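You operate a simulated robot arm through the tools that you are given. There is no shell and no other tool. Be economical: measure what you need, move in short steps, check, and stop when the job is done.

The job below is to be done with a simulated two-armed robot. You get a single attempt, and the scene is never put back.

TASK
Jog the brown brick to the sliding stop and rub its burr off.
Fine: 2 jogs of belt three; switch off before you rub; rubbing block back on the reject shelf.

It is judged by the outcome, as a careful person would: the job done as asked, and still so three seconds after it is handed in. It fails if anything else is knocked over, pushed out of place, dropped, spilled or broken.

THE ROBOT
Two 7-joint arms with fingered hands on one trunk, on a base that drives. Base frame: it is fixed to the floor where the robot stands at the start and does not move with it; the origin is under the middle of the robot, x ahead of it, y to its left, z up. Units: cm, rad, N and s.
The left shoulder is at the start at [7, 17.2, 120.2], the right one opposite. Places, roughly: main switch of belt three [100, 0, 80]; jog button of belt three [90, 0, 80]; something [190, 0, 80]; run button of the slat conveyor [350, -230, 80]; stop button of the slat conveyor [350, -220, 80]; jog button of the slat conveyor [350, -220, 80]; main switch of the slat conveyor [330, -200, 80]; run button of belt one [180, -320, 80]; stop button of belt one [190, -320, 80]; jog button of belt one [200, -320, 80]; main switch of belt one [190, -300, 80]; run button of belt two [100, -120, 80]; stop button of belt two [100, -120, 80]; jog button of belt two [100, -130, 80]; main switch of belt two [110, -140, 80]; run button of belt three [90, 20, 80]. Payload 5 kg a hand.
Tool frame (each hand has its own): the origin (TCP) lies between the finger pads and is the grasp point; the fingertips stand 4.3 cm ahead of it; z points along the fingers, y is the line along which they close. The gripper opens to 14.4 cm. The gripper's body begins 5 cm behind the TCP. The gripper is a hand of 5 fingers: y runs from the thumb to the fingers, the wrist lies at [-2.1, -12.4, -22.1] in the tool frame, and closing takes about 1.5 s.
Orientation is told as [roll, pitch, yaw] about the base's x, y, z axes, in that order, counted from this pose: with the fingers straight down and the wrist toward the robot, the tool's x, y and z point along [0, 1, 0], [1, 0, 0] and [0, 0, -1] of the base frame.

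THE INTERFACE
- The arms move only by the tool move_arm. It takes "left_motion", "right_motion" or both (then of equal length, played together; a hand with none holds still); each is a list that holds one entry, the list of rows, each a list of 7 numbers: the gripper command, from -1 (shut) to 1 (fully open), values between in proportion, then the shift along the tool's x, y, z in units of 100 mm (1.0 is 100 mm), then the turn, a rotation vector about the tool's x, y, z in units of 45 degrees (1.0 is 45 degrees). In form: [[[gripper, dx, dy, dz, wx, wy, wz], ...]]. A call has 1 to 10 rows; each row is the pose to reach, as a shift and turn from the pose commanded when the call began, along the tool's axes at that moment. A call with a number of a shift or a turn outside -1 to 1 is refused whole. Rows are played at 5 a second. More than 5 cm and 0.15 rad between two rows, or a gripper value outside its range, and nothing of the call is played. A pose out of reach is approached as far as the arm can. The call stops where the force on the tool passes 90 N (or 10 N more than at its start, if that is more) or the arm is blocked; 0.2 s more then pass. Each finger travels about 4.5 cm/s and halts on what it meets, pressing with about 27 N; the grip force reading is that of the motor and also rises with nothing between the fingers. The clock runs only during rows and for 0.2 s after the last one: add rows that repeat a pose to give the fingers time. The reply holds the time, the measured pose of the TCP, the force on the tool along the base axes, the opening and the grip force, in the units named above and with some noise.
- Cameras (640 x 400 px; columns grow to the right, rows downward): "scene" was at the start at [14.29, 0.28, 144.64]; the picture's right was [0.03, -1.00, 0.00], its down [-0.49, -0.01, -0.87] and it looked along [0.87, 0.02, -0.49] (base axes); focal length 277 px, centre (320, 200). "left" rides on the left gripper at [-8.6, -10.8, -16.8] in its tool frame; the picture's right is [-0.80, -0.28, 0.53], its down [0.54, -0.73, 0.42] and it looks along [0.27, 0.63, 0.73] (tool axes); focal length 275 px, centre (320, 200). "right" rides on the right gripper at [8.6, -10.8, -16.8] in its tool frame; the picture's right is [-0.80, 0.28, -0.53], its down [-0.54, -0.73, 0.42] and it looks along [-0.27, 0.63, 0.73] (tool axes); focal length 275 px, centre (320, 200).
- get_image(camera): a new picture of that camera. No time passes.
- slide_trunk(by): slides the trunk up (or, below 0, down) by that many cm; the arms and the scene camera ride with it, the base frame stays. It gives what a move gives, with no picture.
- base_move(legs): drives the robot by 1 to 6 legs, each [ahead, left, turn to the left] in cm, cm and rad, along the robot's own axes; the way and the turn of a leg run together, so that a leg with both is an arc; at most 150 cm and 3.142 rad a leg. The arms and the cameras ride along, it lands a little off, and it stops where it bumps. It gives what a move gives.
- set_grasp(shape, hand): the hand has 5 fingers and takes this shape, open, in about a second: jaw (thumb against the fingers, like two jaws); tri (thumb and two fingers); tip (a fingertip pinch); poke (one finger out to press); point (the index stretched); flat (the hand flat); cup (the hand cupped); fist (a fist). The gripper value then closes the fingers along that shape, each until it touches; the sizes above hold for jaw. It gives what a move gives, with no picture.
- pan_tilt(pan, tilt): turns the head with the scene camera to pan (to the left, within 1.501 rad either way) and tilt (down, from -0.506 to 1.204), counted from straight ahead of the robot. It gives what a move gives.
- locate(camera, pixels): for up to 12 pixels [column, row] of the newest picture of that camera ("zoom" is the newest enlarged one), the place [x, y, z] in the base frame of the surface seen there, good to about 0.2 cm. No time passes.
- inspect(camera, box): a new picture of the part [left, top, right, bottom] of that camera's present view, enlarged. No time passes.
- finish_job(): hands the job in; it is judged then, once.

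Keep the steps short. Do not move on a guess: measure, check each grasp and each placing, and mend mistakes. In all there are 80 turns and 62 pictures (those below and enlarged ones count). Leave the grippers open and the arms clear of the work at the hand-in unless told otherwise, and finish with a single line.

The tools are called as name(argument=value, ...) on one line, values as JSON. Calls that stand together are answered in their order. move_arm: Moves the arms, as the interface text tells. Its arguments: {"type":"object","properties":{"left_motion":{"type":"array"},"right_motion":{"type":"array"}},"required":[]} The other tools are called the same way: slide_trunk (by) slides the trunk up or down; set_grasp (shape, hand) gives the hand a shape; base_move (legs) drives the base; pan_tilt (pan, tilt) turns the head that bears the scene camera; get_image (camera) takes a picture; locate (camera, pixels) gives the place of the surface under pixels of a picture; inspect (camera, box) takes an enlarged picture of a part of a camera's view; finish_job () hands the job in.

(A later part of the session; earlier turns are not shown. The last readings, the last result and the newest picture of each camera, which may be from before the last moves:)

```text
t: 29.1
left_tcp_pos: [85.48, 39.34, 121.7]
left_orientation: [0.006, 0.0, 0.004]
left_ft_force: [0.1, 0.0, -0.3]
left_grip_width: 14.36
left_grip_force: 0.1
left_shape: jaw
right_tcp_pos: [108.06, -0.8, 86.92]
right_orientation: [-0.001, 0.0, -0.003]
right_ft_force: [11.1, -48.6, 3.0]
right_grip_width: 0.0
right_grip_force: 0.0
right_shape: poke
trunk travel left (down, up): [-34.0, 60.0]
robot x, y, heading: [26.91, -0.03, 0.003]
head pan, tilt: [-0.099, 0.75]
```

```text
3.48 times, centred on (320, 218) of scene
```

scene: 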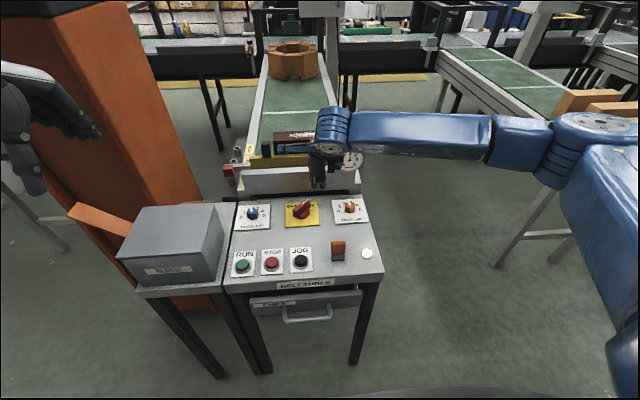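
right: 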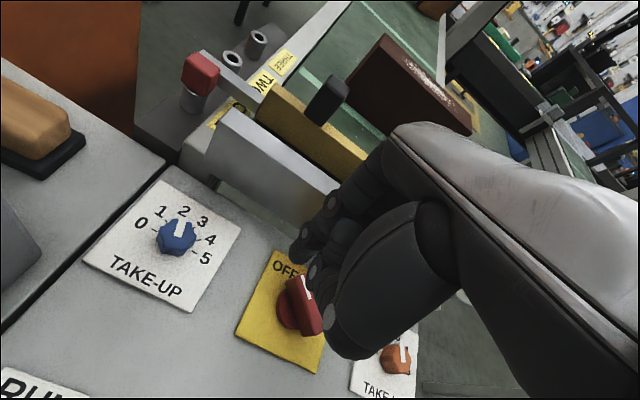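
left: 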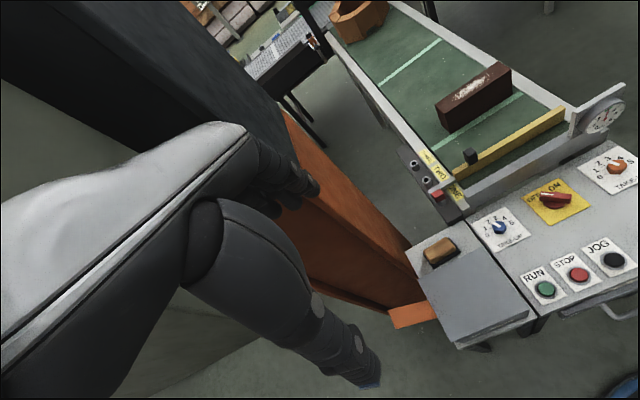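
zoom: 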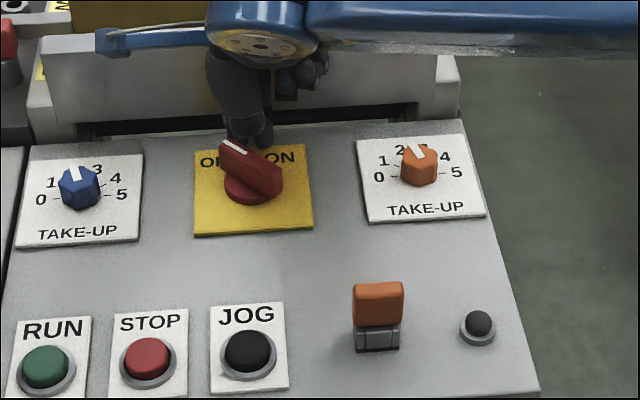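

The handle is at OFF and the lamp is dark. Retreat the right arm up and to the right.

move_arm(right_motion=[[[-1, -0.25, -0.1, 0, 0, 0, 0], [-1, -0.25, -0.3, -0.3, 0, 0, 0], [-1, -0.25, -0.5, -0.6, 0, 0, 0], [-1, -0.3, -0.7, -1.0, 0, 0, 0]]])

move_arm(right_motion=[[[-1, -0.3, 0, -0.35, 0, 0, 0], [-1, -0.6, 0, -0.7, 0, 0, 0], [-1, -0.95, 0, -1.0, 0, 0, 0]]])

move_arm(right_motion=[[[-1, -0.4, 0, -0.25, 0, 0, 0], [-1, -0.8, 0, -0.5, 0, 0, 0], [-1, -1.0, 0, -0.8, 0, 0, 0]]])

get_image(camera="left")

```text
t: 30.1
left_tcp_pos: [85.29, 40.02, 121.51]
left_orientation: [-0.001, 0.001, 0.006]
left_ft_force: [0.9, 0.3, -0.4]
left_grip_width: 14.38
left_grip_force: 0.1
left_shape: jaw
right_tcp_pos: [100.63, -3.1, 97.05]
right_orientation: [0.0, 0.002, 0.006]
right_ft_force: [-0.1, -0.9, -0.3]
right_grip_width: 0.0
right_grip_force: 0.1
right_shape: poke
trunk travel left (down, up): [-34.0, 60.0]
robot x, y, heading: [27.21, -0.04, 0.006]
head pan, tilt: [-0.099, 0.75]
```

```text
t: 30.9
left_tcp_pos: [85.2, 39.89, 121.51]
left_orientation: [0.002, -0.002, 0.007]
left_ft_force: [0.2, -0.1, 0.2]
left_grip_width: 14.36
left_grip_force: 0.1
left_shape: jaw
right_tcp_pos: [101.0, -12.27, 107.43]
right_orientation: [0.002, 0.001, 0.009]
right_ft_force: [-1.4, -0.6, 0.1]
right_grip_width: 0.01
right_grip_force: 0.2
right_shape: poke
trunk travel left (down, up): [-34.0, 60.0]
robot x, y, heading: [26.94, -0.11, 0.011]
head pan, tilt: [-0.099, 0.75]
```

```text
t: 31.7
left_tcp_pos: [85.35, 39.98, 121.45]
left_orientation: [-0.002, 0.001, 0.006]
left_ft_force: [-1.0, 0.0, -0.6]
left_grip_width: 14.35
left_grip_force: 0.0
left_shape: jaw
right_tcp_pos: [101.07, -22.23, 115.13]
right_orientation: [0.0, 0.001, 0.007]
right_ft_force: [-0.4, 0.1, 0.2]
right_grip_width: 0.01
right_grip_force: 0.2
right_shape: poke
trunk travel left (down, up): [-34.0, 60.0]
robot x, y, heading: [27.48, 0.26, 0.008]
head pan, tilt: [-0.099, 0.75]
```

```text
28 pictures are left
```

left: 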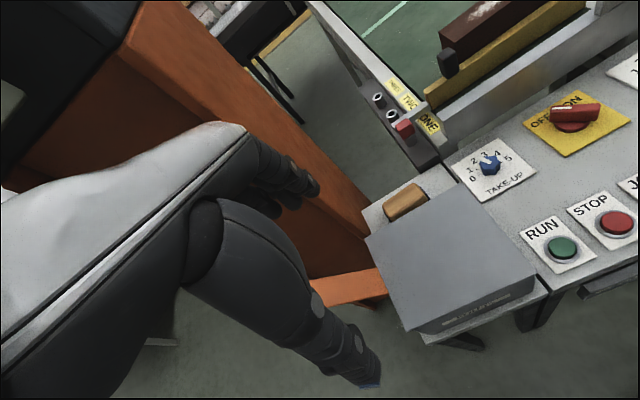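

Now the rubbing block at (405,202) in the left view: enlarge and measure it.

inspect(camera="left", box=[350, 160, 470, 240])

locate(camera="zoom", pixels=[[210, 205], [385, 125], [400, 175], [225, 285], [300, 180], [180, 285], [300, 320], [430, 190], [250, 320], [70, 255], [440, 60], [300, 300]])

```text
5.00 times, centred on (410, 200) of left
```

zoom: 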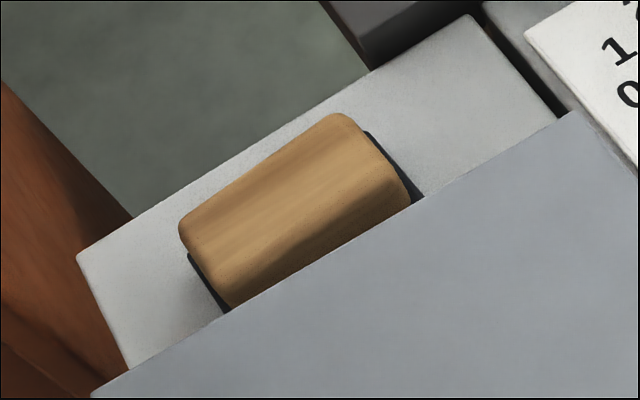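

```text
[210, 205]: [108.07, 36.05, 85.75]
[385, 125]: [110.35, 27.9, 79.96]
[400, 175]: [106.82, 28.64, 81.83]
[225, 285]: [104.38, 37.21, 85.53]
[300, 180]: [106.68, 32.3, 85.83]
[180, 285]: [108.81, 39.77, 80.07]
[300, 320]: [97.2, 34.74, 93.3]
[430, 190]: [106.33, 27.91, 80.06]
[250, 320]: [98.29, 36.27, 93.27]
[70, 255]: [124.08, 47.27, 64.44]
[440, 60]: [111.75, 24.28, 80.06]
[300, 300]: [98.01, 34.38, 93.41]
```

I'll check the open left thumb's shape relative to the TCP, since the box lid is close to the block.

locate(camera="left", pixels=[[205, 250], [190, 285], [316, 302], [300, 345], [355, 345], [368, 385], [345, 370], [260, 320], [205, 215], [315, 185], [250, 300], [280, 235]])

```text
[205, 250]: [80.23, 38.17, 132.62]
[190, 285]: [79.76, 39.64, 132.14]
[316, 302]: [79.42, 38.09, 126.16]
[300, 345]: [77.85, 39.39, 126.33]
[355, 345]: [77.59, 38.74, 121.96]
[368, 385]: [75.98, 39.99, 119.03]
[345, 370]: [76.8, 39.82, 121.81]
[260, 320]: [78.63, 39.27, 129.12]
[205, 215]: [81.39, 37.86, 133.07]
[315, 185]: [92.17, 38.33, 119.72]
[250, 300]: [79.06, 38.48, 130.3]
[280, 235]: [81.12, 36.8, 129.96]
```

Partly closed, the thumb stays about 6.3 cm behind the TCP, giving 1.7 cm clearance from the lid. I'll move the left hand over the block with opening about 9 cm.

move_arm(left_motion=[[[0.7, -0.12, 0.34, 0.1, 0, 0, 0], [0.4, -0.24, 0.68, 0.2, 0, 0, 0], [0.25, -0.35, 1.0, 0.4, 0, 0, 0], [0.25, -0.35, 1.0, 0.4, 0, 0, 0]]])

move_arm(left_motion=[[[0.25, -0.12, 0.34, 0.2, 0, 0, 0], [0.25, -0.24, 0.68, 0.4, 0, 0, 0], [0.25, -0.35, 1.0, 0.7, 0, 0, 0], [0.25, -0.35, 1.0, 0.7, 0, 0, 0]]])

pan_tilt(pan=0.2, tilt=0.7)

get_image(camera="left")

get_image(camera="scene")

```text
t: 32.7
left_tcp_pos: [95.38, 36.67, 117.8]
left_orientation: [0.001, -0.001, 0.005]
left_ft_force: [-0.2, 0.3, 0.1]
left_grip_width: 9.03
left_grip_force: 0.1
left_shape: jaw
right_tcp_pos: [100.92, -22.43, 115.24]
right_orientation: [-0.002, 0.001, 0.005]
right_ft_force: [0.5, 0.1, 0.5]
right_grip_width: 0.0
right_grip_force: 0.1
right_shape: poke
trunk travel left (down, up): [-34.0, 60.0]
robot x, y, heading: [27.36, -0.06, 0.002]
head pan, tilt: [-0.099, 0.75]
```

```text
t: 33.7
left_tcp_pos: [105.3, 33.12, 110.6]
left_orientation: [0.0, -0.001, 0.005]
left_ft_force: [0.1, 0.2, -0.4]
left_grip_width: 9.05
left_grip_force: 0.0
left_shape: jaw
right_tcp_pos: [101.06, -22.35, 115.2]
right_orientation: [0.001, -0.001, 0.005]
right_ft_force: [0.7, -0.9, 0.4]
right_grip_width: 0.0
right_grip_force: 0.1
right_shape: poke
trunk travel left (down, up): [-34.0, 60.0]
robot x, y, heading: [27.21, 0.32, 0.002]
head pan, tilt: [-0.099, 0.75]
```

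```text
t: 34.5
left_tcp_pos: [105.39, 33.15, 110.62]
left_orientation: [-0.001, 0.0, 0.005]
left_ft_force: [0.3, 0.3, -0.1]
left_grip_width: 9.04
left_grip_force: 0.1
left_shape: jaw
right_tcp_pos: [101.19, -22.32, 115.15]
right_orientation: [0.0, -0.001, 0.006]
right_ft_force: [-0.7, 0.2, -0.1]
right_grip_width: 0.0
right_grip_force: 0.1
right_shape: poke
trunk travel left (down, up): [-34.0, 60.0]
robot x, y, heading: [26.84, 0.17, 0.007]
head pan, tilt: [0.201, 0.7]
```

```text
26 pictures are left
```

left: 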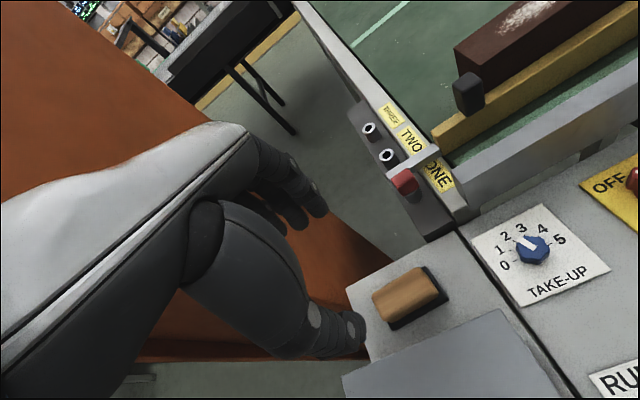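

```text
25 pictures are left
```

scene: 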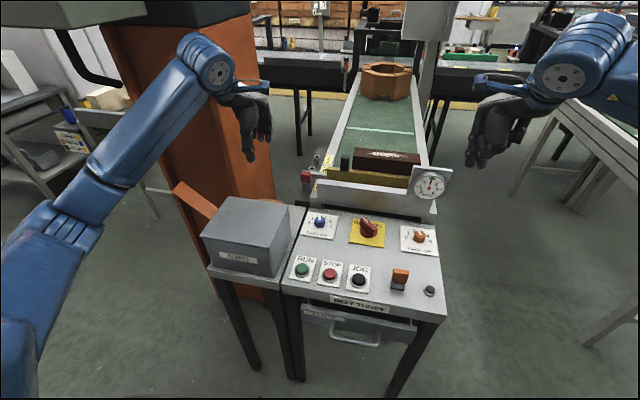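

The block is clearly seen at (408,292). Measure it again from here.

inspect(camera="left", box=[340, 240, 480, 340])

locate(camera="zoom", pixels=[[155, 245], [380, 125], [455, 235], [215, 345], [300, 220], [270, 185], [320, 290], [195, 380], [340, 320], [480, 235], [220, 385], [440, 220]])

```text
4.00 times, centred on (410, 290) of left
```

zoom: 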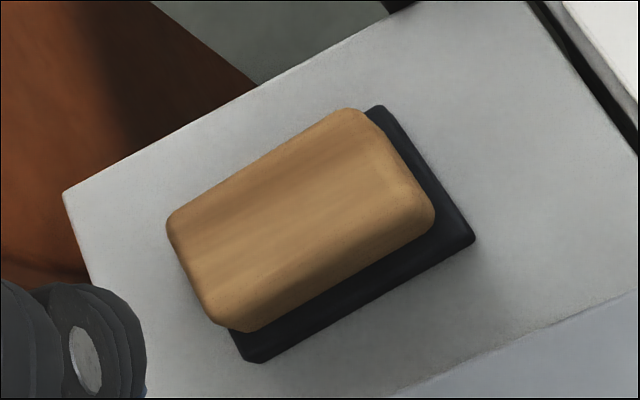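

```text
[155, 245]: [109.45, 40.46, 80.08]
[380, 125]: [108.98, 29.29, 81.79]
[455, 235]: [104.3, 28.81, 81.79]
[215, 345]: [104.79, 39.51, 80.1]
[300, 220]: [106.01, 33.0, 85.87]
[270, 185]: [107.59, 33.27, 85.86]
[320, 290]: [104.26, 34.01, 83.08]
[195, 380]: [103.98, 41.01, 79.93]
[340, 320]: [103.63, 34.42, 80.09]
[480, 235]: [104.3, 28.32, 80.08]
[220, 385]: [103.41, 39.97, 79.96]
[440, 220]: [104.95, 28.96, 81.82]
```

Block centre is (106.5, 33), wood from z 81.8 to 85.9 on a pad. I'll go down to TCP z 86.2 in steps, aligned at x 106.7.

move_arm(left_motion=[[[0.25, 0, 0.07, 0.35, 0, 0, 0], [0.25, -0.01, 0.13, 0.7, 0, 0, 0], [0.25, -0.01, 0.13, 1.0, 0, 0, 0], [0.25, -0.01, 0.13, 1.0, 0, 0, 0]]])

move_arm(left_motion=[[[0.25, 0, 0, 0.35, 0, 0, 0], [0.25, 0, 0, 0.7, 0, 0, 0], [0.25, 0, 0, 0.7, 0, 0, 0]]])

get_image(camera="left")

inspect(camera="scene", box=[170, 130, 330, 240])

```text
t: 35.5
left_tcp_pos: [106.63, 32.71, 100.58]
left_orientation: [0.0, -0.001, 0.006]
left_ft_force: [0.0, 0.3, 1.1]
left_grip_width: 9.03
left_grip_force: 0.0
left_shape: jaw
right_tcp_pos: [101.13, -22.4, 115.2]
right_orientation: [-0.001, 0.002, 0.006]
right_ft_force: [1.4, 0.2, 0.0]
right_grip_width: 0.0
right_grip_force: 0.0
right_shape: poke
trunk travel left (down, up): [-34.0, 60.0]
robot x, y, heading: [27.19, -0.17, 0.008]
head pan, tilt: [0.201, 0.7]
```

```text
t: 36.3
left_tcp_pos: [106.64, 32.87, 93.63]
left_orientation: [0.001, 0.0, 0.005]
left_ft_force: [0.3, -0.2, 0.4]
left_grip_width: 8.99
left_grip_force: 0.0
left_shape: jaw
right_tcp_pos: [101.03, -22.43, 115.25]
right_orientation: [0.0, 0.002, 0.006]
right_ft_force: [0.1, 0.1, -0.1]
right_grip_width: 0.01
right_grip_force: 0.1
right_shape: poke
trunk travel left (down, up): [-34.0, 60.0]
robot x, y, heading: [27.53, -0.15, 0.01]
head pan, tilt: [0.201, 0.7]
```

```text
23 pictures are left
```

left: 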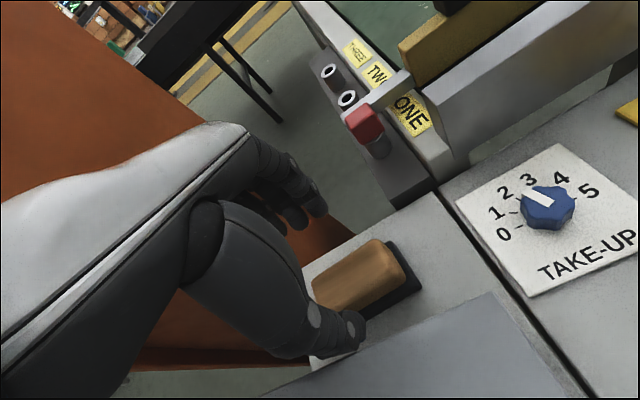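

```text
3.64 times, centred on (250, 185) of scene
```

zoom: 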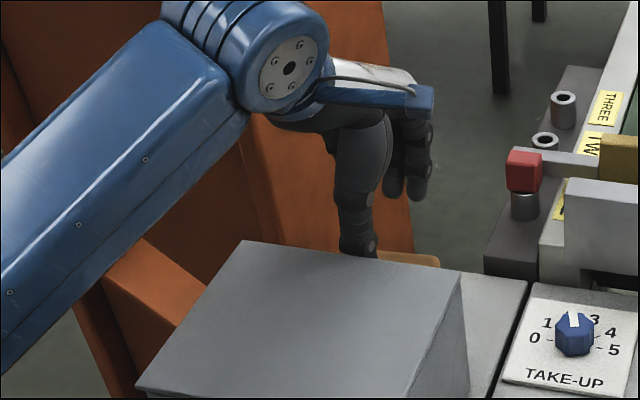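

Before the last 7.4 cm I'll check the forearm's height against the orange plank.

locate(camera="zoom", pixels=[[235, 115], [180, 170], [120, 225], [60, 290], [15, 345], [130, 250], [165, 290], [150, 260], [110, 270], [357, 240], [275, 120]])

```text
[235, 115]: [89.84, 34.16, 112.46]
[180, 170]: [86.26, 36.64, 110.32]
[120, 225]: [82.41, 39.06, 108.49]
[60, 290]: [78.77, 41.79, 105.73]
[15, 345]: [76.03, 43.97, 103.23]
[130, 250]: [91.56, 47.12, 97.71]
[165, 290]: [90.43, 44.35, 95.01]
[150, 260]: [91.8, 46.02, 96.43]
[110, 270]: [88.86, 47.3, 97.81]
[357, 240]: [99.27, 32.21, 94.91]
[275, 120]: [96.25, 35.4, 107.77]
```

Forearm clears the plank and lid. The thumb's back is only 1 cm off the lid, so I'll narrow the opening to 7.2 cm first, then go down.

move_arm(left_motion=[[[0.0, 0, 0, 0, 0, 0, 0], [0.0, 0, 0, 0, 0, 0, 0], [0.0, 0, 0, 0, 0, 0, 0], [0.0, 0, 0, 0.3, 0, 0, 0], [0.0, 0, 0, 0.55, 0, 0, 0], [0.0, 0, 0, 0.74, 0, 0, 0], [0.0, 0, 0, 0.74, 0, 0, 0]]])

inspect(camera="left", box=[240, 180, 460, 380])

```text
t: 37.9
left_tcp_pos: [106.9, 33.02, 86.23]
left_orientation: [0.0, 0.0, 0.006]
left_ft_force: [0.4, 0.5, -0.8]
left_grip_width: 7.26
left_grip_force: 0.0
left_shape: jaw
right_tcp_pos: [101.08, -22.39, 115.21]
right_orientation: [0.001, -0.001, 0.004]
right_ft_force: [-0.5, 0.0, -0.2]
right_grip_width: 0.0
right_grip_force: 0.2
right_shape: poke
trunk travel left (down, up): [-34.0, 60.0]
robot x, y, heading: [27.11, 0.28, 0.005]
head pan, tilt: [0.201, 0.7]
```

```text
2.00 times, centred on (350, 280) of left
```

zoom: 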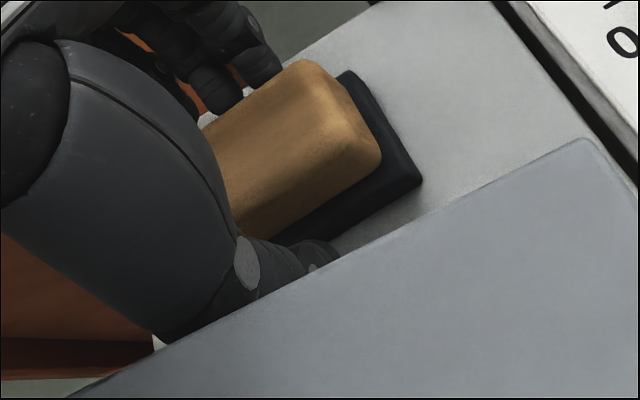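

Fingers straddle the block without force. Close.

move_arm(left_motion=[[[-0.5, 0, 0, 0, 0, 0, 0], [-1, 0, 0, 0, 0, 0, 0], [-1, 0, 0, 0, 0, 0, 0], [-1, 0, 0, 0, 0, 0, 0], [-1, 0, 0, 0, 0, 0, 0], [-1, 0, 0, 0, 0, 0, 0]]])

move_arm(left_motion=[[[-1, 0, 0, -0.2, 0, 0, 0], [-1, 0, 0, -0.5, 0, 0, 0], [-1, 0, 0, -0.9, 0, 0, 0], [-1, 0, 0, -1.0, 0, 0, 0]]])

get_image(camera="left")

```text
t: 39.3
left_tcp_pos: [106.76, 33.09, 86.2]
left_orientation: [0.0, -0.001, 0.005]
left_ft_force: [-0.7, -0.6, 0.0]
left_grip_width: 4.09
left_grip_force: 26.8
left_shape: jaw
right_tcp_pos: [101.09, -22.4, 115.19]
right_orientation: [0.001, -0.001, 0.004]
right_ft_force: [0.1, 0.0, -0.5]
right_grip_width: 0.0
right_grip_force: 0.0
right_shape: poke
trunk travel left (down, up): [-34.0, 60.0]
robot x, y, heading: [27.18, 0.21, 0.004]
head pan, tilt: [0.201, 0.7]
```

```text
t: 40.3
left_tcp_pos: [106.93, 33.1, 96.18]
left_orientation: [-0.001, 0.002, 0.005]
left_ft_force: [-0.1, -0.2, -2.2]
left_grip_width: 4.11
left_grip_force: 27.4
left_shape: jaw
right_tcp_pos: [101.0, -22.35, 115.1]
right_orientation: [-0.001, -0.001, 0.005]
right_ft_force: [0.9, -0.3, -0.1]
right_grip_width: 0.0
right_grip_force: 0.0
right_shape: poke
trunk travel left (down, up): [-34.0, 60.0]
robot x, y, heading: [26.61, 0.3, 0.004]
head pan, tilt: [0.201, 0.7]
```

```text
20 pictures are left
```

left: 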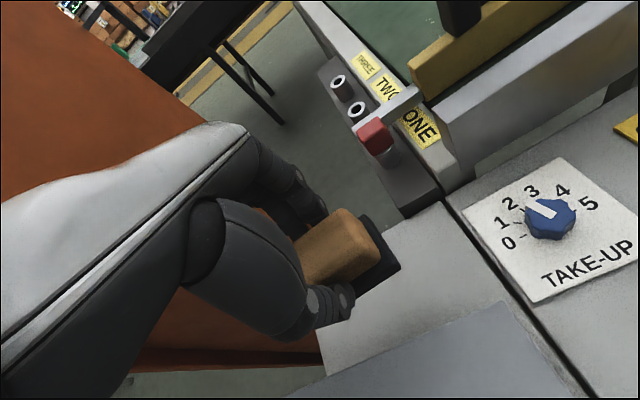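

The block is held (4.1 cm, 27 N) and lifted. I'll raise and swing it right while pulling the right hand back, then look down at the base before driving nearer.

move_arm(left_motion=[[[-1, -0.0, 0, -0.35, 0, 0, 0], [-1, -0.15, 0, -0.65, 0, 0, 0], [-1, -0.4, 0, -0.95, 0, 0, 0], [-1, -0.75, 0, -1.0, 0, 0, 0], [-1, -1.0, 0, -1.0, 0, 0, 0], [-1, -1.0, 0, -1.0, 0, 0, 0]]], right_motion=[[[-1, -0.2, -0.2, -0.2, 0, 0, 0], [-1, -0.4, -0.4, -0.4, 0, 0, 0], [-1, -0.5, -0.6, -0.5, 0, 0, 0], [-1, -0.7, -0.8, -0.5, 0, 0, 0], [-1, -0.8, -1.0, -0.5, 0, 0, 0], [-1, -0.8, -1.0, -0.5, 0, 0, 0]]])

pan_tilt(pan=0.0, tilt=1.1)

get_image(camera="scene")

```text
t: 41.7
left_tcp_pos: [106.62, 23.17, 106.0]
left_orientation: [0.0, -0.002, 0.007]
left_ft_force: [-0.4, 0.0, -2.7]
left_grip_width: 4.06
left_grip_force: 26.4
left_shape: jaw
right_tcp_pos: [90.97, -30.11, 119.87]
right_orientation: [-0.001, 0.001, 0.006]
right_ft_force: [0.2, 0.8, -0.3]
right_grip_width: 0.0
right_grip_force: 0.1
right_shape: poke
trunk travel left (down, up): [-34.0, 60.0]
robot x, y, heading: [27.08, -0.18, 0.006]
head pan, tilt: [0.201, 0.7]
```

```text
t: 42.6
left_tcp_pos: [106.6, 22.94, 106.14]
left_orientation: [-0.001, 0.0, 0.005]
left_ft_force: [0.3, 0.4, -2.7]
left_grip_width: 4.07
left_grip_force: 26.8
left_shape: jaw
right_tcp_pos: [90.87, -30.18, 119.94]
right_orientation: [0.001, 0.001, 0.005]
right_ft_force: [-0.3, -0.4, 0.6]
right_grip_width: 0.0
right_grip_force: 0.0
right_shape: poke
trunk travel left (down, up): [-34.0, 60.0]
robot x, y, heading: [27.41, 0.26, 0.004]
head pan, tilt: [0.0, 1.1]
```

```text
19 pictures are left
```

scene: 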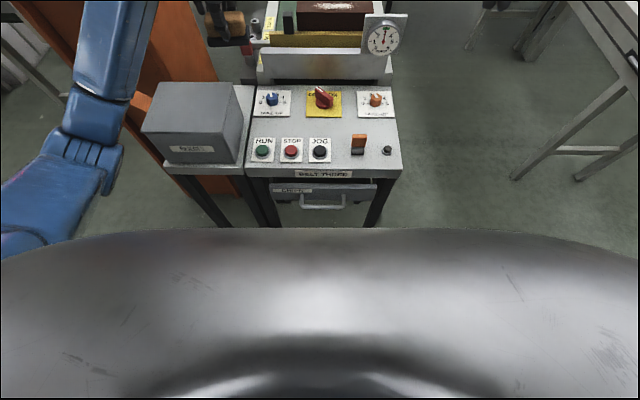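

I'll measure the silver body's front and the drawer handle.

locate(camera="scene", pixels=[[320, 232], [250, 232], [400, 232], [320, 300], [320, 255], [322, 207], [60, 170], [100, 110]])

```text
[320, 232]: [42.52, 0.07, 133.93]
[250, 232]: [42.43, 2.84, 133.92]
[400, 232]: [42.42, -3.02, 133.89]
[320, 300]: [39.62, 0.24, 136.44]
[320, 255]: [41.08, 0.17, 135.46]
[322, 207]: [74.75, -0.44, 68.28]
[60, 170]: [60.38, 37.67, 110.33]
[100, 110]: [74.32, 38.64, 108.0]
```

locate(camera="scene", pixels=[[230, 228], [420, 227], [320, 222], [285, 225], [360, 226]])

```text
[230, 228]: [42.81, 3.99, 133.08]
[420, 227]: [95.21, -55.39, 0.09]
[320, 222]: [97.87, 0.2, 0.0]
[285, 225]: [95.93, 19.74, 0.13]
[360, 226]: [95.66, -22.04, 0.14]
```

The chest hides the base, but there are about 48 cm from the robot's axis to the drawer handle. I'll drive 8 cm ahead and 10 cm right so the left hand reaches the brick.

base_move(legs=[[0, -10, 0], [8, 0, 0]])

pan_tilt(pan=0.1, tilt=0.75)

get_image(camera="scene")

```text
t: 44.4
left_tcp_pos: [114.79, 12.94, 106.02]
left_orientation: [0.0, 0.002, 0.004]
left_ft_force: [1.3, -1.0, -2.8]
left_grip_width: 4.05
left_grip_force: 27.3
left_shape: jaw
right_tcp_pos: [99.16, -40.24, 119.7]
right_orientation: [-0.001, 0.003, 0.003]
right_ft_force: [0.6, -1.1, -0.7]
right_grip_width: 0.0
right_grip_force: 0.1
right_shape: poke
trunk travel left (down, up): [-34.0, 60.0]
robot x, y, heading: [35.15, -9.63, 0.002]
head pan, tilt: [0.0, 1.1]
```

```text
t: 45.2
left_tcp_pos: [114.84, 12.96, 106.16]
left_orientation: [0.0, -0.001, 0.003]
left_ft_force: [-0.1, 0.4, -3.2]
left_grip_width: 4.07
left_grip_force: 27.0
left_shape: jaw
right_tcp_pos: [99.02, -40.17, 119.87]
right_orientation: [-0.001, -0.002, 0.003]
right_ft_force: [0.0, 0.5, -0.5]
right_grip_width: 0.0
right_grip_force: 0.1
right_shape: poke
trunk travel left (down, up): [-34.0, 60.0]
robot x, y, heading: [34.96, -9.66, -0.001]
head pan, tilt: [0.099, 0.75]
```

```text
18 pictures are left
```

scene: 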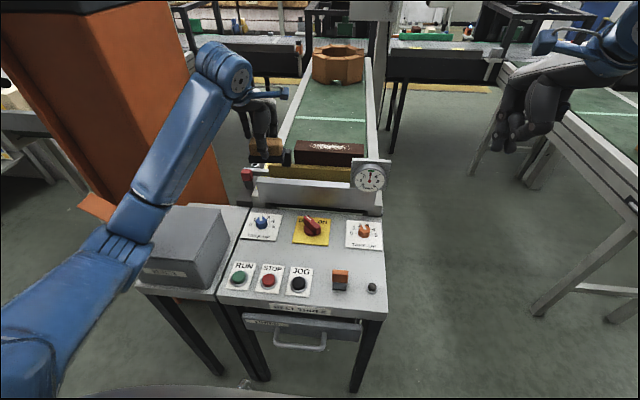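

No bump. Now enlarge the brick to measure the burr.

inspect(camera="scene", box=[280, 125, 380, 185])

locate(camera="zoom", pixels=[[190, 140], [450, 155], [320, 122], [320, 170], [240, 145], [400, 150], [110, 135], [520, 160], [320, 200], [60, 195], [320, 112], [320, 180]])

```text
6.40 times, centred on (330, 155) of scene
```

zoom: 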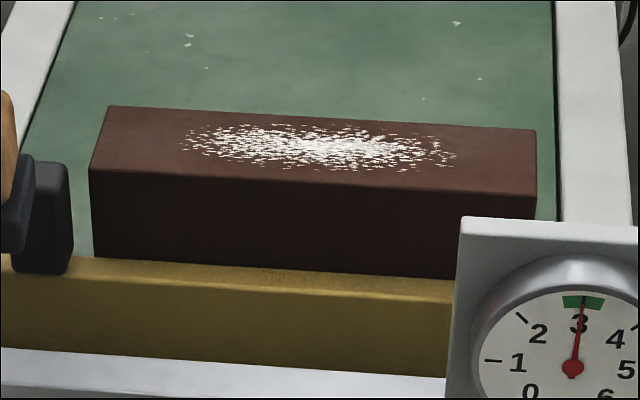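

```text
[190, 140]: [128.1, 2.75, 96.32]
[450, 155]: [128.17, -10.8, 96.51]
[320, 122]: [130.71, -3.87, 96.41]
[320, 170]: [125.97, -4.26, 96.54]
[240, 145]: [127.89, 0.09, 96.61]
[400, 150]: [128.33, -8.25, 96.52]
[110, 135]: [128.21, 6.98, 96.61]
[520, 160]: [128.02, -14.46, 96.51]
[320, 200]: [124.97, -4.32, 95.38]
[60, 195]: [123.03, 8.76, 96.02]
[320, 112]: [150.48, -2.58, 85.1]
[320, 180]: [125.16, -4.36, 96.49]
```

Burr: centre (128.2,-4), y from 2.8 to -10.8. The pad is 9 cm along y. I'll carry the block over the burr at TCP x 128.3.

move_arm(left_motion=[[[-1, -0.3, 0.15, 0, 0, 0, 0], [-1, -0.6, 0.3, 0, 0, 0, 0], [-1, -0.8, 0.6, 0, 0, 0, 0], [-1, -1.0, 0.9, 0, 0, 0, 0], [-1, -1.0, 0.9, 0, 0, 0, 0]]])

move_arm(left_motion=[[[-1, -0.3, 0.25, 0, 0, 0, 0], [-1, -0.5, 0.44, 0, 0, 0, 0], [-1, -0.5, 0.44, 0.15, 0, 0, 0], [-1, -0.5, 0.44, 0.25, 0, 0, 0], [-1, -0.5, 0.44, 0.25, 0, 0, 0]]])

inspect(camera="scene", box=[250, 90, 400, 190])

get_image(camera="left")

```text
t: 46.5
left_tcp_pos: [123.69, 3.12, 106.27]
left_orientation: [0.001, 0.0, 0.002]
left_ft_force: [0.3, -0.4, -1.9]
left_grip_width: 4.05
left_grip_force: 27.1
left_shape: jaw
right_tcp_pos: [98.94, -40.17, 120.04]
right_orientation: [0.0, 0.001, 0.003]
right_ft_force: [0.1, 0.1, -0.4]
right_grip_width: 0.01
right_grip_force: 0.1
right_shape: poke
trunk travel left (down, up): [-34.0, 60.0]
robot x, y, heading: [35.17, -9.88, 0.007]
head pan, tilt: [0.099, 0.75]
```

```text
t: 47.6
left_tcp_pos: [128.2, -2.24, 103.75]
left_orientation: [0.0, 0.0, 0.005]
left_ft_force: [0.8, 0.9, -1.8]
left_grip_width: 4.08
left_grip_force: 27.0
left_shape: jaw
right_tcp_pos: [98.94, -40.28, 119.89]
right_orientation: [0.001, 0.001, 0.002]
right_ft_force: [-0.4, -0.1, 0.4]
right_grip_width: 0.0
right_grip_force: 0.2
right_shape: poke
trunk travel left (down, up): [-34.0, 60.0]
robot x, y, heading: [35.33, -9.5, 0.01]
head pan, tilt: [0.099, 0.75]
```

```text
4.00 times, centred on (325, 140) of scene
```

zoom: 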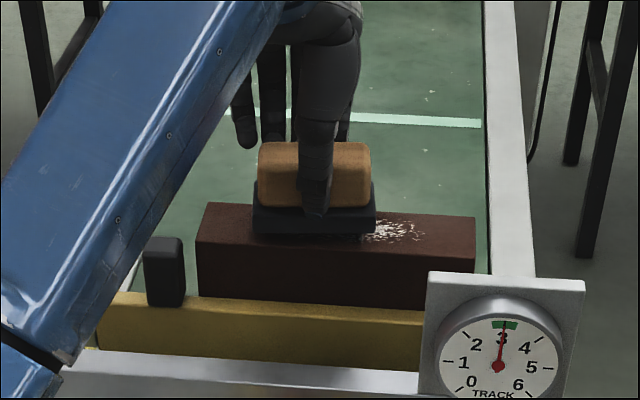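

```text
15 pictures are left
```

left: 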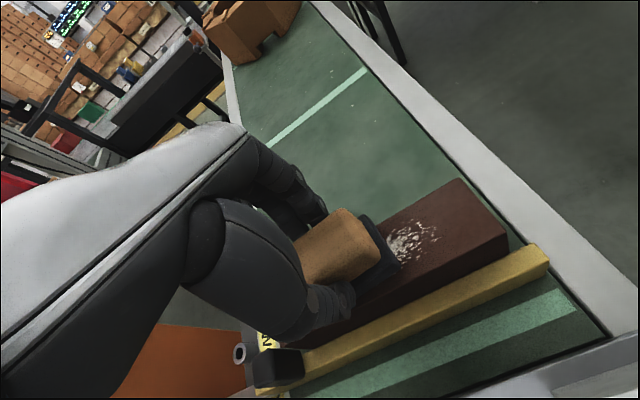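

The pad hangs 1 cm above the burr. Go down gently and read the force.

move_arm(left_motion=[[[-1, 0, 0, 0.06, 0, 0, 0], [-1, 0, 0, 0.1, 0, 0, 0], [-1, 0, 0, 0.12, 0, 0, 0], [-1, 0, 0, 0.12, 0, 0, 0]]])

```text
t: 48.6
left_tcp_pos: [128.15, -2.08, 102.59]
left_orientation: [-0.001, -0.001, 0.005]
left_ft_force: [1.5, -0.5, 5.1]
left_grip_width: 4.08
left_grip_force: 26.4
left_shape: jaw
right_tcp_pos: [98.92, -40.36, 119.89]
right_orientation: [0.001, 0.001, 0.004]
right_ft_force: [0.2, 0.1, 0.0]
right_grip_width: 0.03
right_grip_force: 0.0
right_shape: poke
trunk travel left (down, up): [-34.0, 60.0]
robot x, y, heading: [35.45, -9.93, 0.007]
head pan, tilt: [0.099, 0.75]
```

Contact with about 7 N. Now rub along y in strokes with slightly more pressure.

move_arm(left_motion=[[[-1, 0.15, 0, 0.04, 0, 0, 0], [-1, 0.25, 0, 0.04, 0, 0, 0], [-1, 0.0, 0, 0.04, 0, 0, 0], [-1, -0.25, 0, 0.04, 0, 0, 0], [-1, -0.5, 0, 0.04, 0, 0, 0], [-1, -0.65, 0, 0.04, 0, 0, 0], [-1, -0.4, 0, 0.04, 0, 0, 0], [-1, -0.15, 0, 0.04, 0, 0, 0], [-1, 0.1, 0, 0.04, 0, 0, 0], [-1, 0.25, 0, 0.04, 0, 0, 0]]])

inspect(camera="scene", box=[250, 90, 400, 190])

```text
t: 50.9
left_tcp_pos: [127.56, 0.28, 102.41]
left_orientation: [0.001, -0.006, 0.006]
left_ft_force: [1.7, -10.4, 34.5]
left_grip_width: 4.42
left_grip_force: 27.0
left_shape: jaw
right_tcp_pos: [98.69, -40.5, 120.02]
right_orientation: [0.002, -0.005, 0.005]
right_ft_force: [-0.3, -1.0, -0.2]
right_grip_width: 0.0
right_grip_force: 0.1
right_shape: poke
trunk travel left (down, up): [-34.0, 60.0]
robot x, y, heading: [35.2, -9.54, 0.003]
head pan, tilt: [0.099, 0.75]
```

```text
4.00 times, centred on (325, 140) of scene
```

zoom: 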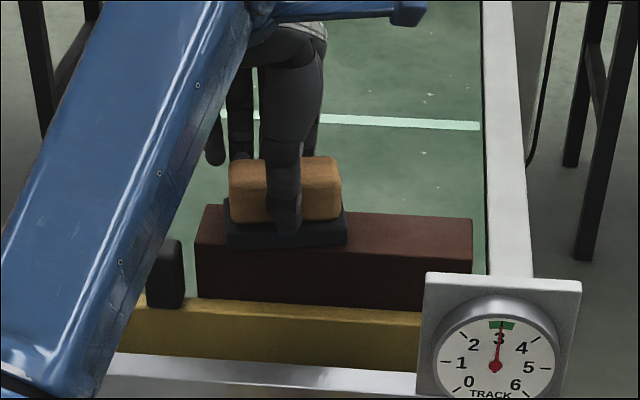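

The burr on the uncovered right part is gone. Lift and check the rest.

move_arm(left_motion=[[[-1, 0.25, 0, -0.1, 0, 0, 0], [-1, 0.25, 0, -0.35, 0, 0, 0], [-1, 0.25, 0, -0.7, 0, 0, 0], [-1, 0.25, 0, -0.7, 0, 0, 0]]])

inspect(camera="scene", box=[250, 90, 400, 190])

get_image(camera="left")

```text
t: 51.9
left_tcp_pos: [128.08, 3.08, 108.59]
left_orientation: [0.0, 0.004, 0.006]
left_ft_force: [0.4, -0.4, -2.5]
left_grip_width: 4.19
left_grip_force: 26.6
left_shape: jaw
right_tcp_pos: [99.1, -40.32, 119.75]
right_orientation: [0.0, 0.002, 0.004]
right_ft_force: [-0.7, -0.9, -0.4]
right_grip_width: 0.0
right_grip_force: 0.1
right_shape: poke
trunk travel left (down, up): [-34.0, 60.0]
robot x, y, heading: [35.0, -9.52, 0.009]
head pan, tilt: [0.099, 0.75]
```

```text
4.00 times, centred on (325, 140) of scene
```

zoom: 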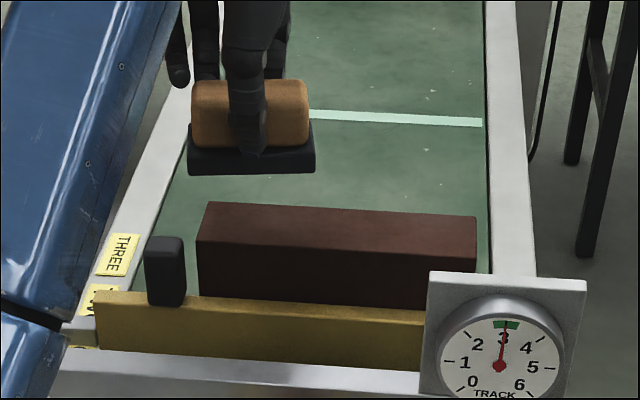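

```text
12 pictures are left
```

left: 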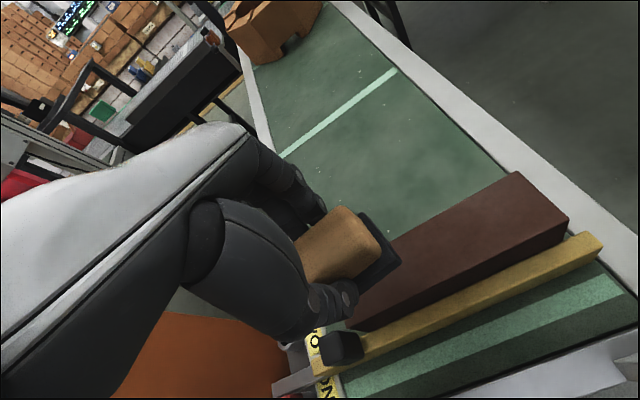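

The brick's top is clean. I'll verify it still rests on the stop and the pad's height in the hand.

locate(camera="zoom", pixels=[[220, 270], [400, 275], [205, 225], [470, 240], [200, 165], [300, 168], [200, 145], [300, 140], [205, 90], [295, 90]])

inspect(camera="left", box=[260, 160, 460, 340])

```text
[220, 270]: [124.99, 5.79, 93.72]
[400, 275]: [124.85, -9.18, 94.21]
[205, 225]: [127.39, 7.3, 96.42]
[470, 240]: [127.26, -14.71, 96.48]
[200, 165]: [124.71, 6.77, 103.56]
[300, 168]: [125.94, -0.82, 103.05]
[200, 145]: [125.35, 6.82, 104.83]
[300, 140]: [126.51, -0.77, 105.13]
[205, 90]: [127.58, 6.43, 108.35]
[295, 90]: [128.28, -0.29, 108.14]
```

```text
2.22 times, centred on (360, 250) of left
```

zoom: 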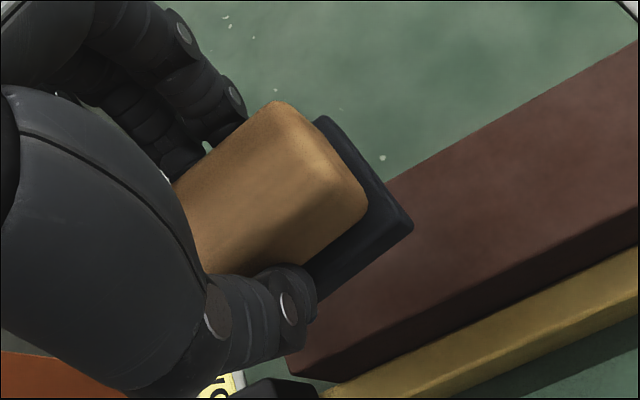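

Brick front is still at 124.95 on the stop. The block turned 9° in the grip; I'll square that at placing. Now back the way I came and drive back.

move_arm(left_motion=[[[-1, 0.2, -0.25, 0.0, 0, 0, 0], [-1, 0.4, -0.5, 0.0, 0, 0, 0], [-1, 0.6, -0.8, 0.05, 0, 0, 0], [-1, 0.8, -1.0, 0.1, 0, 0, 0], [-1, 1.0, -1.0, 0.1, 0, 0, 0], [-1, 1.0, -1.0, 0.1, 0, 0, 0]]])

move_arm(left_motion=[[[-1, 0, -0.15, 0, 0, 0, 0], [-1, 0, -0.33, 0, 0, 0, 0], [-1, 0, -0.33, 0, 0, 0, 0]]])

base_move(legs=[[-8, 0, 0], [0, 10, 0]])

pan_tilt(pan=0.25, tilt=0.75)

```text
t: 53.2
left_tcp_pos: [116.8, 12.1, 108.68]
left_orientation: [0.005, -0.007, 0.005]
left_ft_force: [-0.4, 0.4, -3.2]
left_grip_width: 4.22
left_grip_force: 27.0
left_shape: jaw
right_tcp_pos: [97.53, -41.17, 120.35]
right_orientation: [0.008, -0.012, 0.005]
right_ft_force: [0.5, -0.1, -0.7]
right_grip_width: 0.04
right_grip_force: 0.0
right_shape: poke
trunk travel left (down, up): [-34.0, 60.0]
robot x, y, heading: [35.46, -10.15, 0.007]
head pan, tilt: [0.099, 0.75]
```

```text
t: 54.0
left_tcp_pos: [113.63, 12.72, 109.27]
left_orientation: [0.007, -0.014, 0.006]
left_ft_force: [0.5, -0.3, -3.4]
left_grip_width: 4.2
left_grip_force: 27.0
left_shape: jaw
right_tcp_pos: [97.71, -40.61, 120.39]
right_orientation: [0.006, -0.011, 0.005]
right_ft_force: [-0.8, -0.3, 0.7]
right_grip_width: 0.0
right_grip_force: 0.0
right_shape: poke
trunk travel left (down, up): [-34.0, 60.0]
robot x, y, heading: [35.13, -10.03, 0.005]
head pan, tilt: [0.099, 0.75]
```

```text
t: 55.9
left_tcp_pos: [106.55, 22.92, 108.11]
left_orientation: [0.001, -0.001, 0.005]
left_ft_force: [-0.6, 0.3, -2.3]
left_grip_width: 4.17
left_grip_force: 27.0
left_shape: jaw
right_tcp_pos: [90.8, -30.26, 119.88]
right_orientation: [0.0, 0.0, 0.005]
right_ft_force: [-1.3, 0.1, 0.5]
right_grip_width: 0.02
right_grip_force: 0.1
right_shape: poke
trunk travel left (down, up): [-34.0, 60.0]
robot x, y, heading: [27.05, 0.23, 0.007]
head pan, tilt: [0.099, 0.75]
```

```text
t: 56.6
left_tcp_pos: [106.65, 23.05, 108.0]
left_orientation: [-0.001, 0.001, 0.007]
left_ft_force: [0.0, 0.3, -3.0]
left_grip_width: 4.18
left_grip_force: 27.0
left_shape: jaw
right_tcp_pos: [90.95, -30.13, 119.85]
right_orientation: [-0.001, 0.0, 0.006]
right_ft_force: [0.3, 0.1, -0.7]
right_grip_width: 0.03
right_grip_force: 0.0
right_shape: poke
trunk travel left (down, up): [-34.0, 60.0]
robot x, y, heading: [27.21, -0.18, 0.006]
head pan, tilt: [0.25, 0.75]
```

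During the pull-back both hands tilted slightly, which hints that the left elbow touched something. I'll look at the reject box and plank.

get_image(camera="scene")

locate(camera="scene", pixels=[[320, 200], [260, 200], [230, 250], [160, 210], [120, 215], [190, 205], [240, 180], [300, 205]])

```text
10 pictures are left
```

scene: 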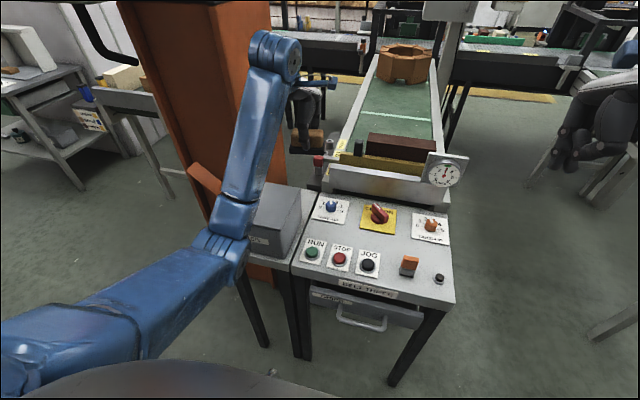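

```text
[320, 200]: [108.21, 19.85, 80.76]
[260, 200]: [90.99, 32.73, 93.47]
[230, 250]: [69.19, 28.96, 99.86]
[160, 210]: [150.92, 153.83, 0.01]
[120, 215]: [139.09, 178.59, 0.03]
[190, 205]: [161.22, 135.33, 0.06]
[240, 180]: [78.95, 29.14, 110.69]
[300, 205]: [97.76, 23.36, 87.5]
```

inspect(camera="scene", box=[180, 150, 330, 270])

locate(camera="zoom", pixels=[[552, 160], [572, 175], [455, 360], [480, 330], [315, 290], [440, 310], [470, 300], [500, 250], [560, 200], [350, 270], [90, 110], [45, 65]])

```text
3.33 times, centred on (255, 210) of scene
```

zoom: 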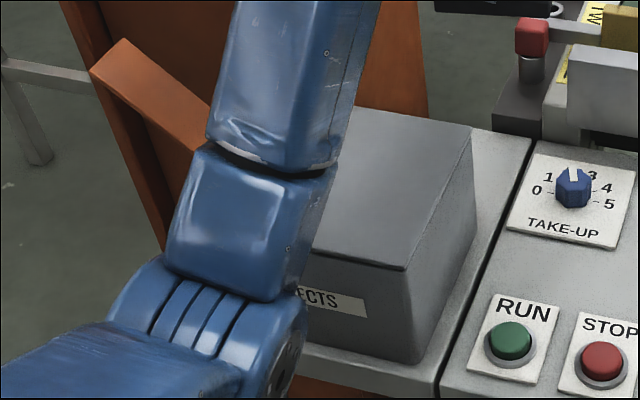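

```text
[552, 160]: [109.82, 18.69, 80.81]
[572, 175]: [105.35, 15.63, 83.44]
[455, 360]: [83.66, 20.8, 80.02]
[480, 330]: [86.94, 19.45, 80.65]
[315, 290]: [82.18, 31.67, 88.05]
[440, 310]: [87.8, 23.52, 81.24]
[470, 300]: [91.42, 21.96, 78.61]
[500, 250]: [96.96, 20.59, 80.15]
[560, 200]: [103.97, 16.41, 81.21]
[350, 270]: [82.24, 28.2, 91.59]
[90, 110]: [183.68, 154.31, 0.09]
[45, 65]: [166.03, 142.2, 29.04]
```

locate(camera="zoom", pixels=[[465, 135], [400, 262], [395, 266], [365, 112], [440, 180], [110, 60], [190, 120], [250, 240], [300, 180], [320, 130]])

```text
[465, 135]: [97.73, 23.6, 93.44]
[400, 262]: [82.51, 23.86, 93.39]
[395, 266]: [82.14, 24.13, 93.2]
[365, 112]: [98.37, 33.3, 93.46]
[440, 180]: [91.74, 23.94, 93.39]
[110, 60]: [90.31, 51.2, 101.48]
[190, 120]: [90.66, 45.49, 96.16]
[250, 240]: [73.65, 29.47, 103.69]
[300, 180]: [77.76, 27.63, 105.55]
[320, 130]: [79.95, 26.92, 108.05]
```

Box and plank are where they were. Move the block back over its spot, turning it square, staying high.

move_arm(left_motion=[[[-1, 0.25, 0, 0, 0, 0, 0.06], [-1, 0.5, 0, 0, 0, 0, 0.12], [-1, 0.75, 0, 0, 0, 0, 0.18], [-1, 1.0, 0, 0.1, 0, 0, 0.2], [-1, 1.0, 0, 0.1, 0, 0, 0.2]]])

inspect(camera="scene", box=[150, 90, 350, 270])

locate(camera="zoom", pixels=[[240, 150], [200, 200], [180, 260], [130, 300], [320, 110], [345, 120], [260, 140], [220, 230]])

```text
t: 57.8
left_tcp_pos: [106.55, 32.77, 107.18]
left_orientation: [0.001, 0.002, -0.152]
left_ft_force: [0.3, -0.1, -3.4]
left_grip_width: 4.19
left_grip_force: 26.9
left_shape: jaw
right_tcp_pos: [90.88, -30.33, 119.84]
right_orientation: [0.003, -0.001, 0.006]
right_ft_force: [-0.6, -0.6, -0.4]
right_grip_width: 0.02
right_grip_force: 0.0
right_shape: poke
trunk travel left (down, up): [-34.0, 60.0]
robot x, y, heading: [27.47, 0.11, 0.005]
head pan, tilt: [0.25, 0.75]
```

```text
2.22 times, centred on (250, 180) of scene
```

zoom: 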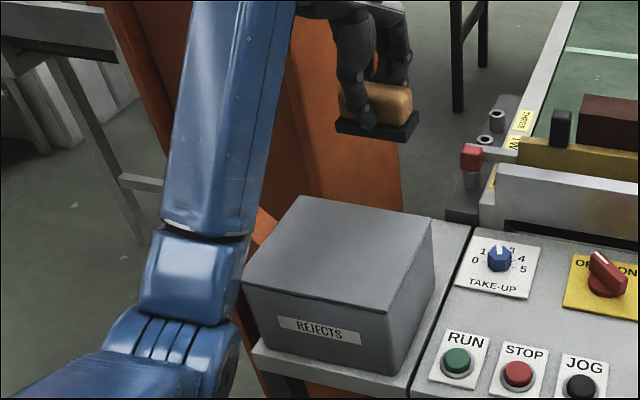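

```text
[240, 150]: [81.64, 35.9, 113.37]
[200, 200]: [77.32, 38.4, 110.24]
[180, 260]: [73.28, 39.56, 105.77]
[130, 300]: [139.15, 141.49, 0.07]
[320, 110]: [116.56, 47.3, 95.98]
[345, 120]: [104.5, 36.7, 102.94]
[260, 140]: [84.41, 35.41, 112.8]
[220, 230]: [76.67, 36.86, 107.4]
```

The elbow now hangs lower than at the pick, so going down like this could bring the forearm onto the box lid. I'll raise the trunk 16 cm and lower the hand with the arm, which lifts the elbow.

slide_trunk(by=16)

move_arm(left_motion=[[[-1, 0, 0, 0.3, 0, 0, 0], [-1, 0, 0, 0.6, 0, 0, 0], [-1, 0, 0, 0.9, 0, 0, 0], [-1, 0, 0, 1.0, 0, 0, 0]]])

move_arm(left_motion=[[[-1, 0, 0, 0.3, 0, 0, 0], [-1, 0, 0, 0.6, 0, 0, 0], [-1, 0, 0, 0.9, 0, 0, 0], [-1, 0, 0, 1.0, 0, 0, 0], [-1, 0, 0, 1.0, 0, 0, 0]]])

inspect(camera="scene", box=[150, 90, 350, 270])

locate(camera="zoom", pixels=[[240, 150], [200, 200], [180, 260], [250, 190], [300, 130], [280, 150], [260, 180], [220, 230]])

```text
t: 59.6
left_tcp_pos: [106.62, 32.87, 123.13]
left_orientation: [0.001, -0.001, -0.153]
left_ft_force: [0.3, -0.8, -3.7]
left_grip_width: 4.22
left_grip_force: 26.7
left_shape: jaw
right_tcp_pos: [90.9, -30.34, 135.87]
right_orientation: [0.001, 0.0, 0.005]
right_ft_force: [0.1, 0.0, -0.3]
right_grip_width: 0.01
right_grip_force: 0.1
right_shape: poke
trunk travel left (down, up): [-50.0, 44.0]
robot x, y, heading: [26.85, -0.39, 0.006]
head pan, tilt: [0.25, 0.75]
```

```text
t: 60.6
left_tcp_pos: [106.59, 33.36, 113.16]
left_orientation: [0.0, -0.001, -0.152]
left_ft_force: [-0.1, 0.6, -2.7]
left_grip_width: 4.19
left_grip_force: 27.0
left_shape: jaw
right_tcp_pos: [90.86, -30.37, 135.92]
right_orientation: [0.0, -0.002, 0.005]
right_ft_force: [-1.0, -0.1, -0.2]
right_grip_width: 0.0
right_grip_force: 0.0
right_shape: poke
trunk travel left (down, up): [-50.0, 44.0]
robot x, y, heading: [27.28, 0.12, 0.002]
head pan, tilt: [0.25, 0.75]
```

```text
t: 61.8
left_tcp_pos: [106.58, 33.17, 103.11]
left_orientation: [0.001, 0.001, -0.15]
left_ft_force: [0.3, 0.1, -3.2]
left_grip_width: 4.19
left_grip_force: 27.2
left_shape: jaw
right_tcp_pos: [90.78, -30.24, 135.83]
right_orientation: [0.001, 0.002, 0.005]
right_ft_force: [0.1, 0.1, 0.1]
right_grip_width: 0.01
right_grip_force: 0.0
right_shape: poke
trunk travel left (down, up): [-50.0, 44.0]
robot x, y, heading: [27.1, 0.11, 0.007]
head pan, tilt: [0.25, 0.75]
```

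```text
2.22 times, centred on (250, 180) of scene
```

zoom: 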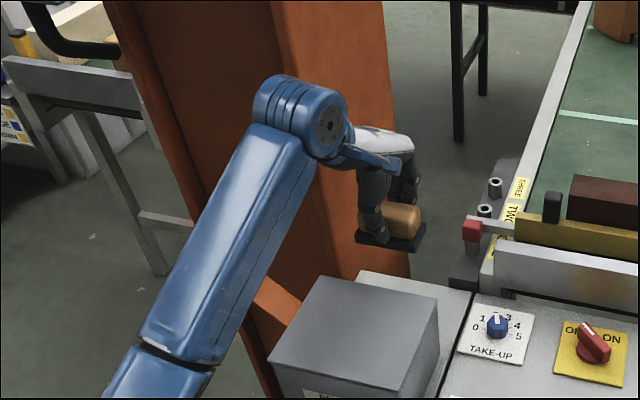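

```text
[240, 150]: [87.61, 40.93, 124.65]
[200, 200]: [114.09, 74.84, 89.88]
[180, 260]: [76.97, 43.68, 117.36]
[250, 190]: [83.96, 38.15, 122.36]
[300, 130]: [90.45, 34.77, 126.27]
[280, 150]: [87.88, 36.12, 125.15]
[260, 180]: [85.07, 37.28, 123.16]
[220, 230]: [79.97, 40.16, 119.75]
```

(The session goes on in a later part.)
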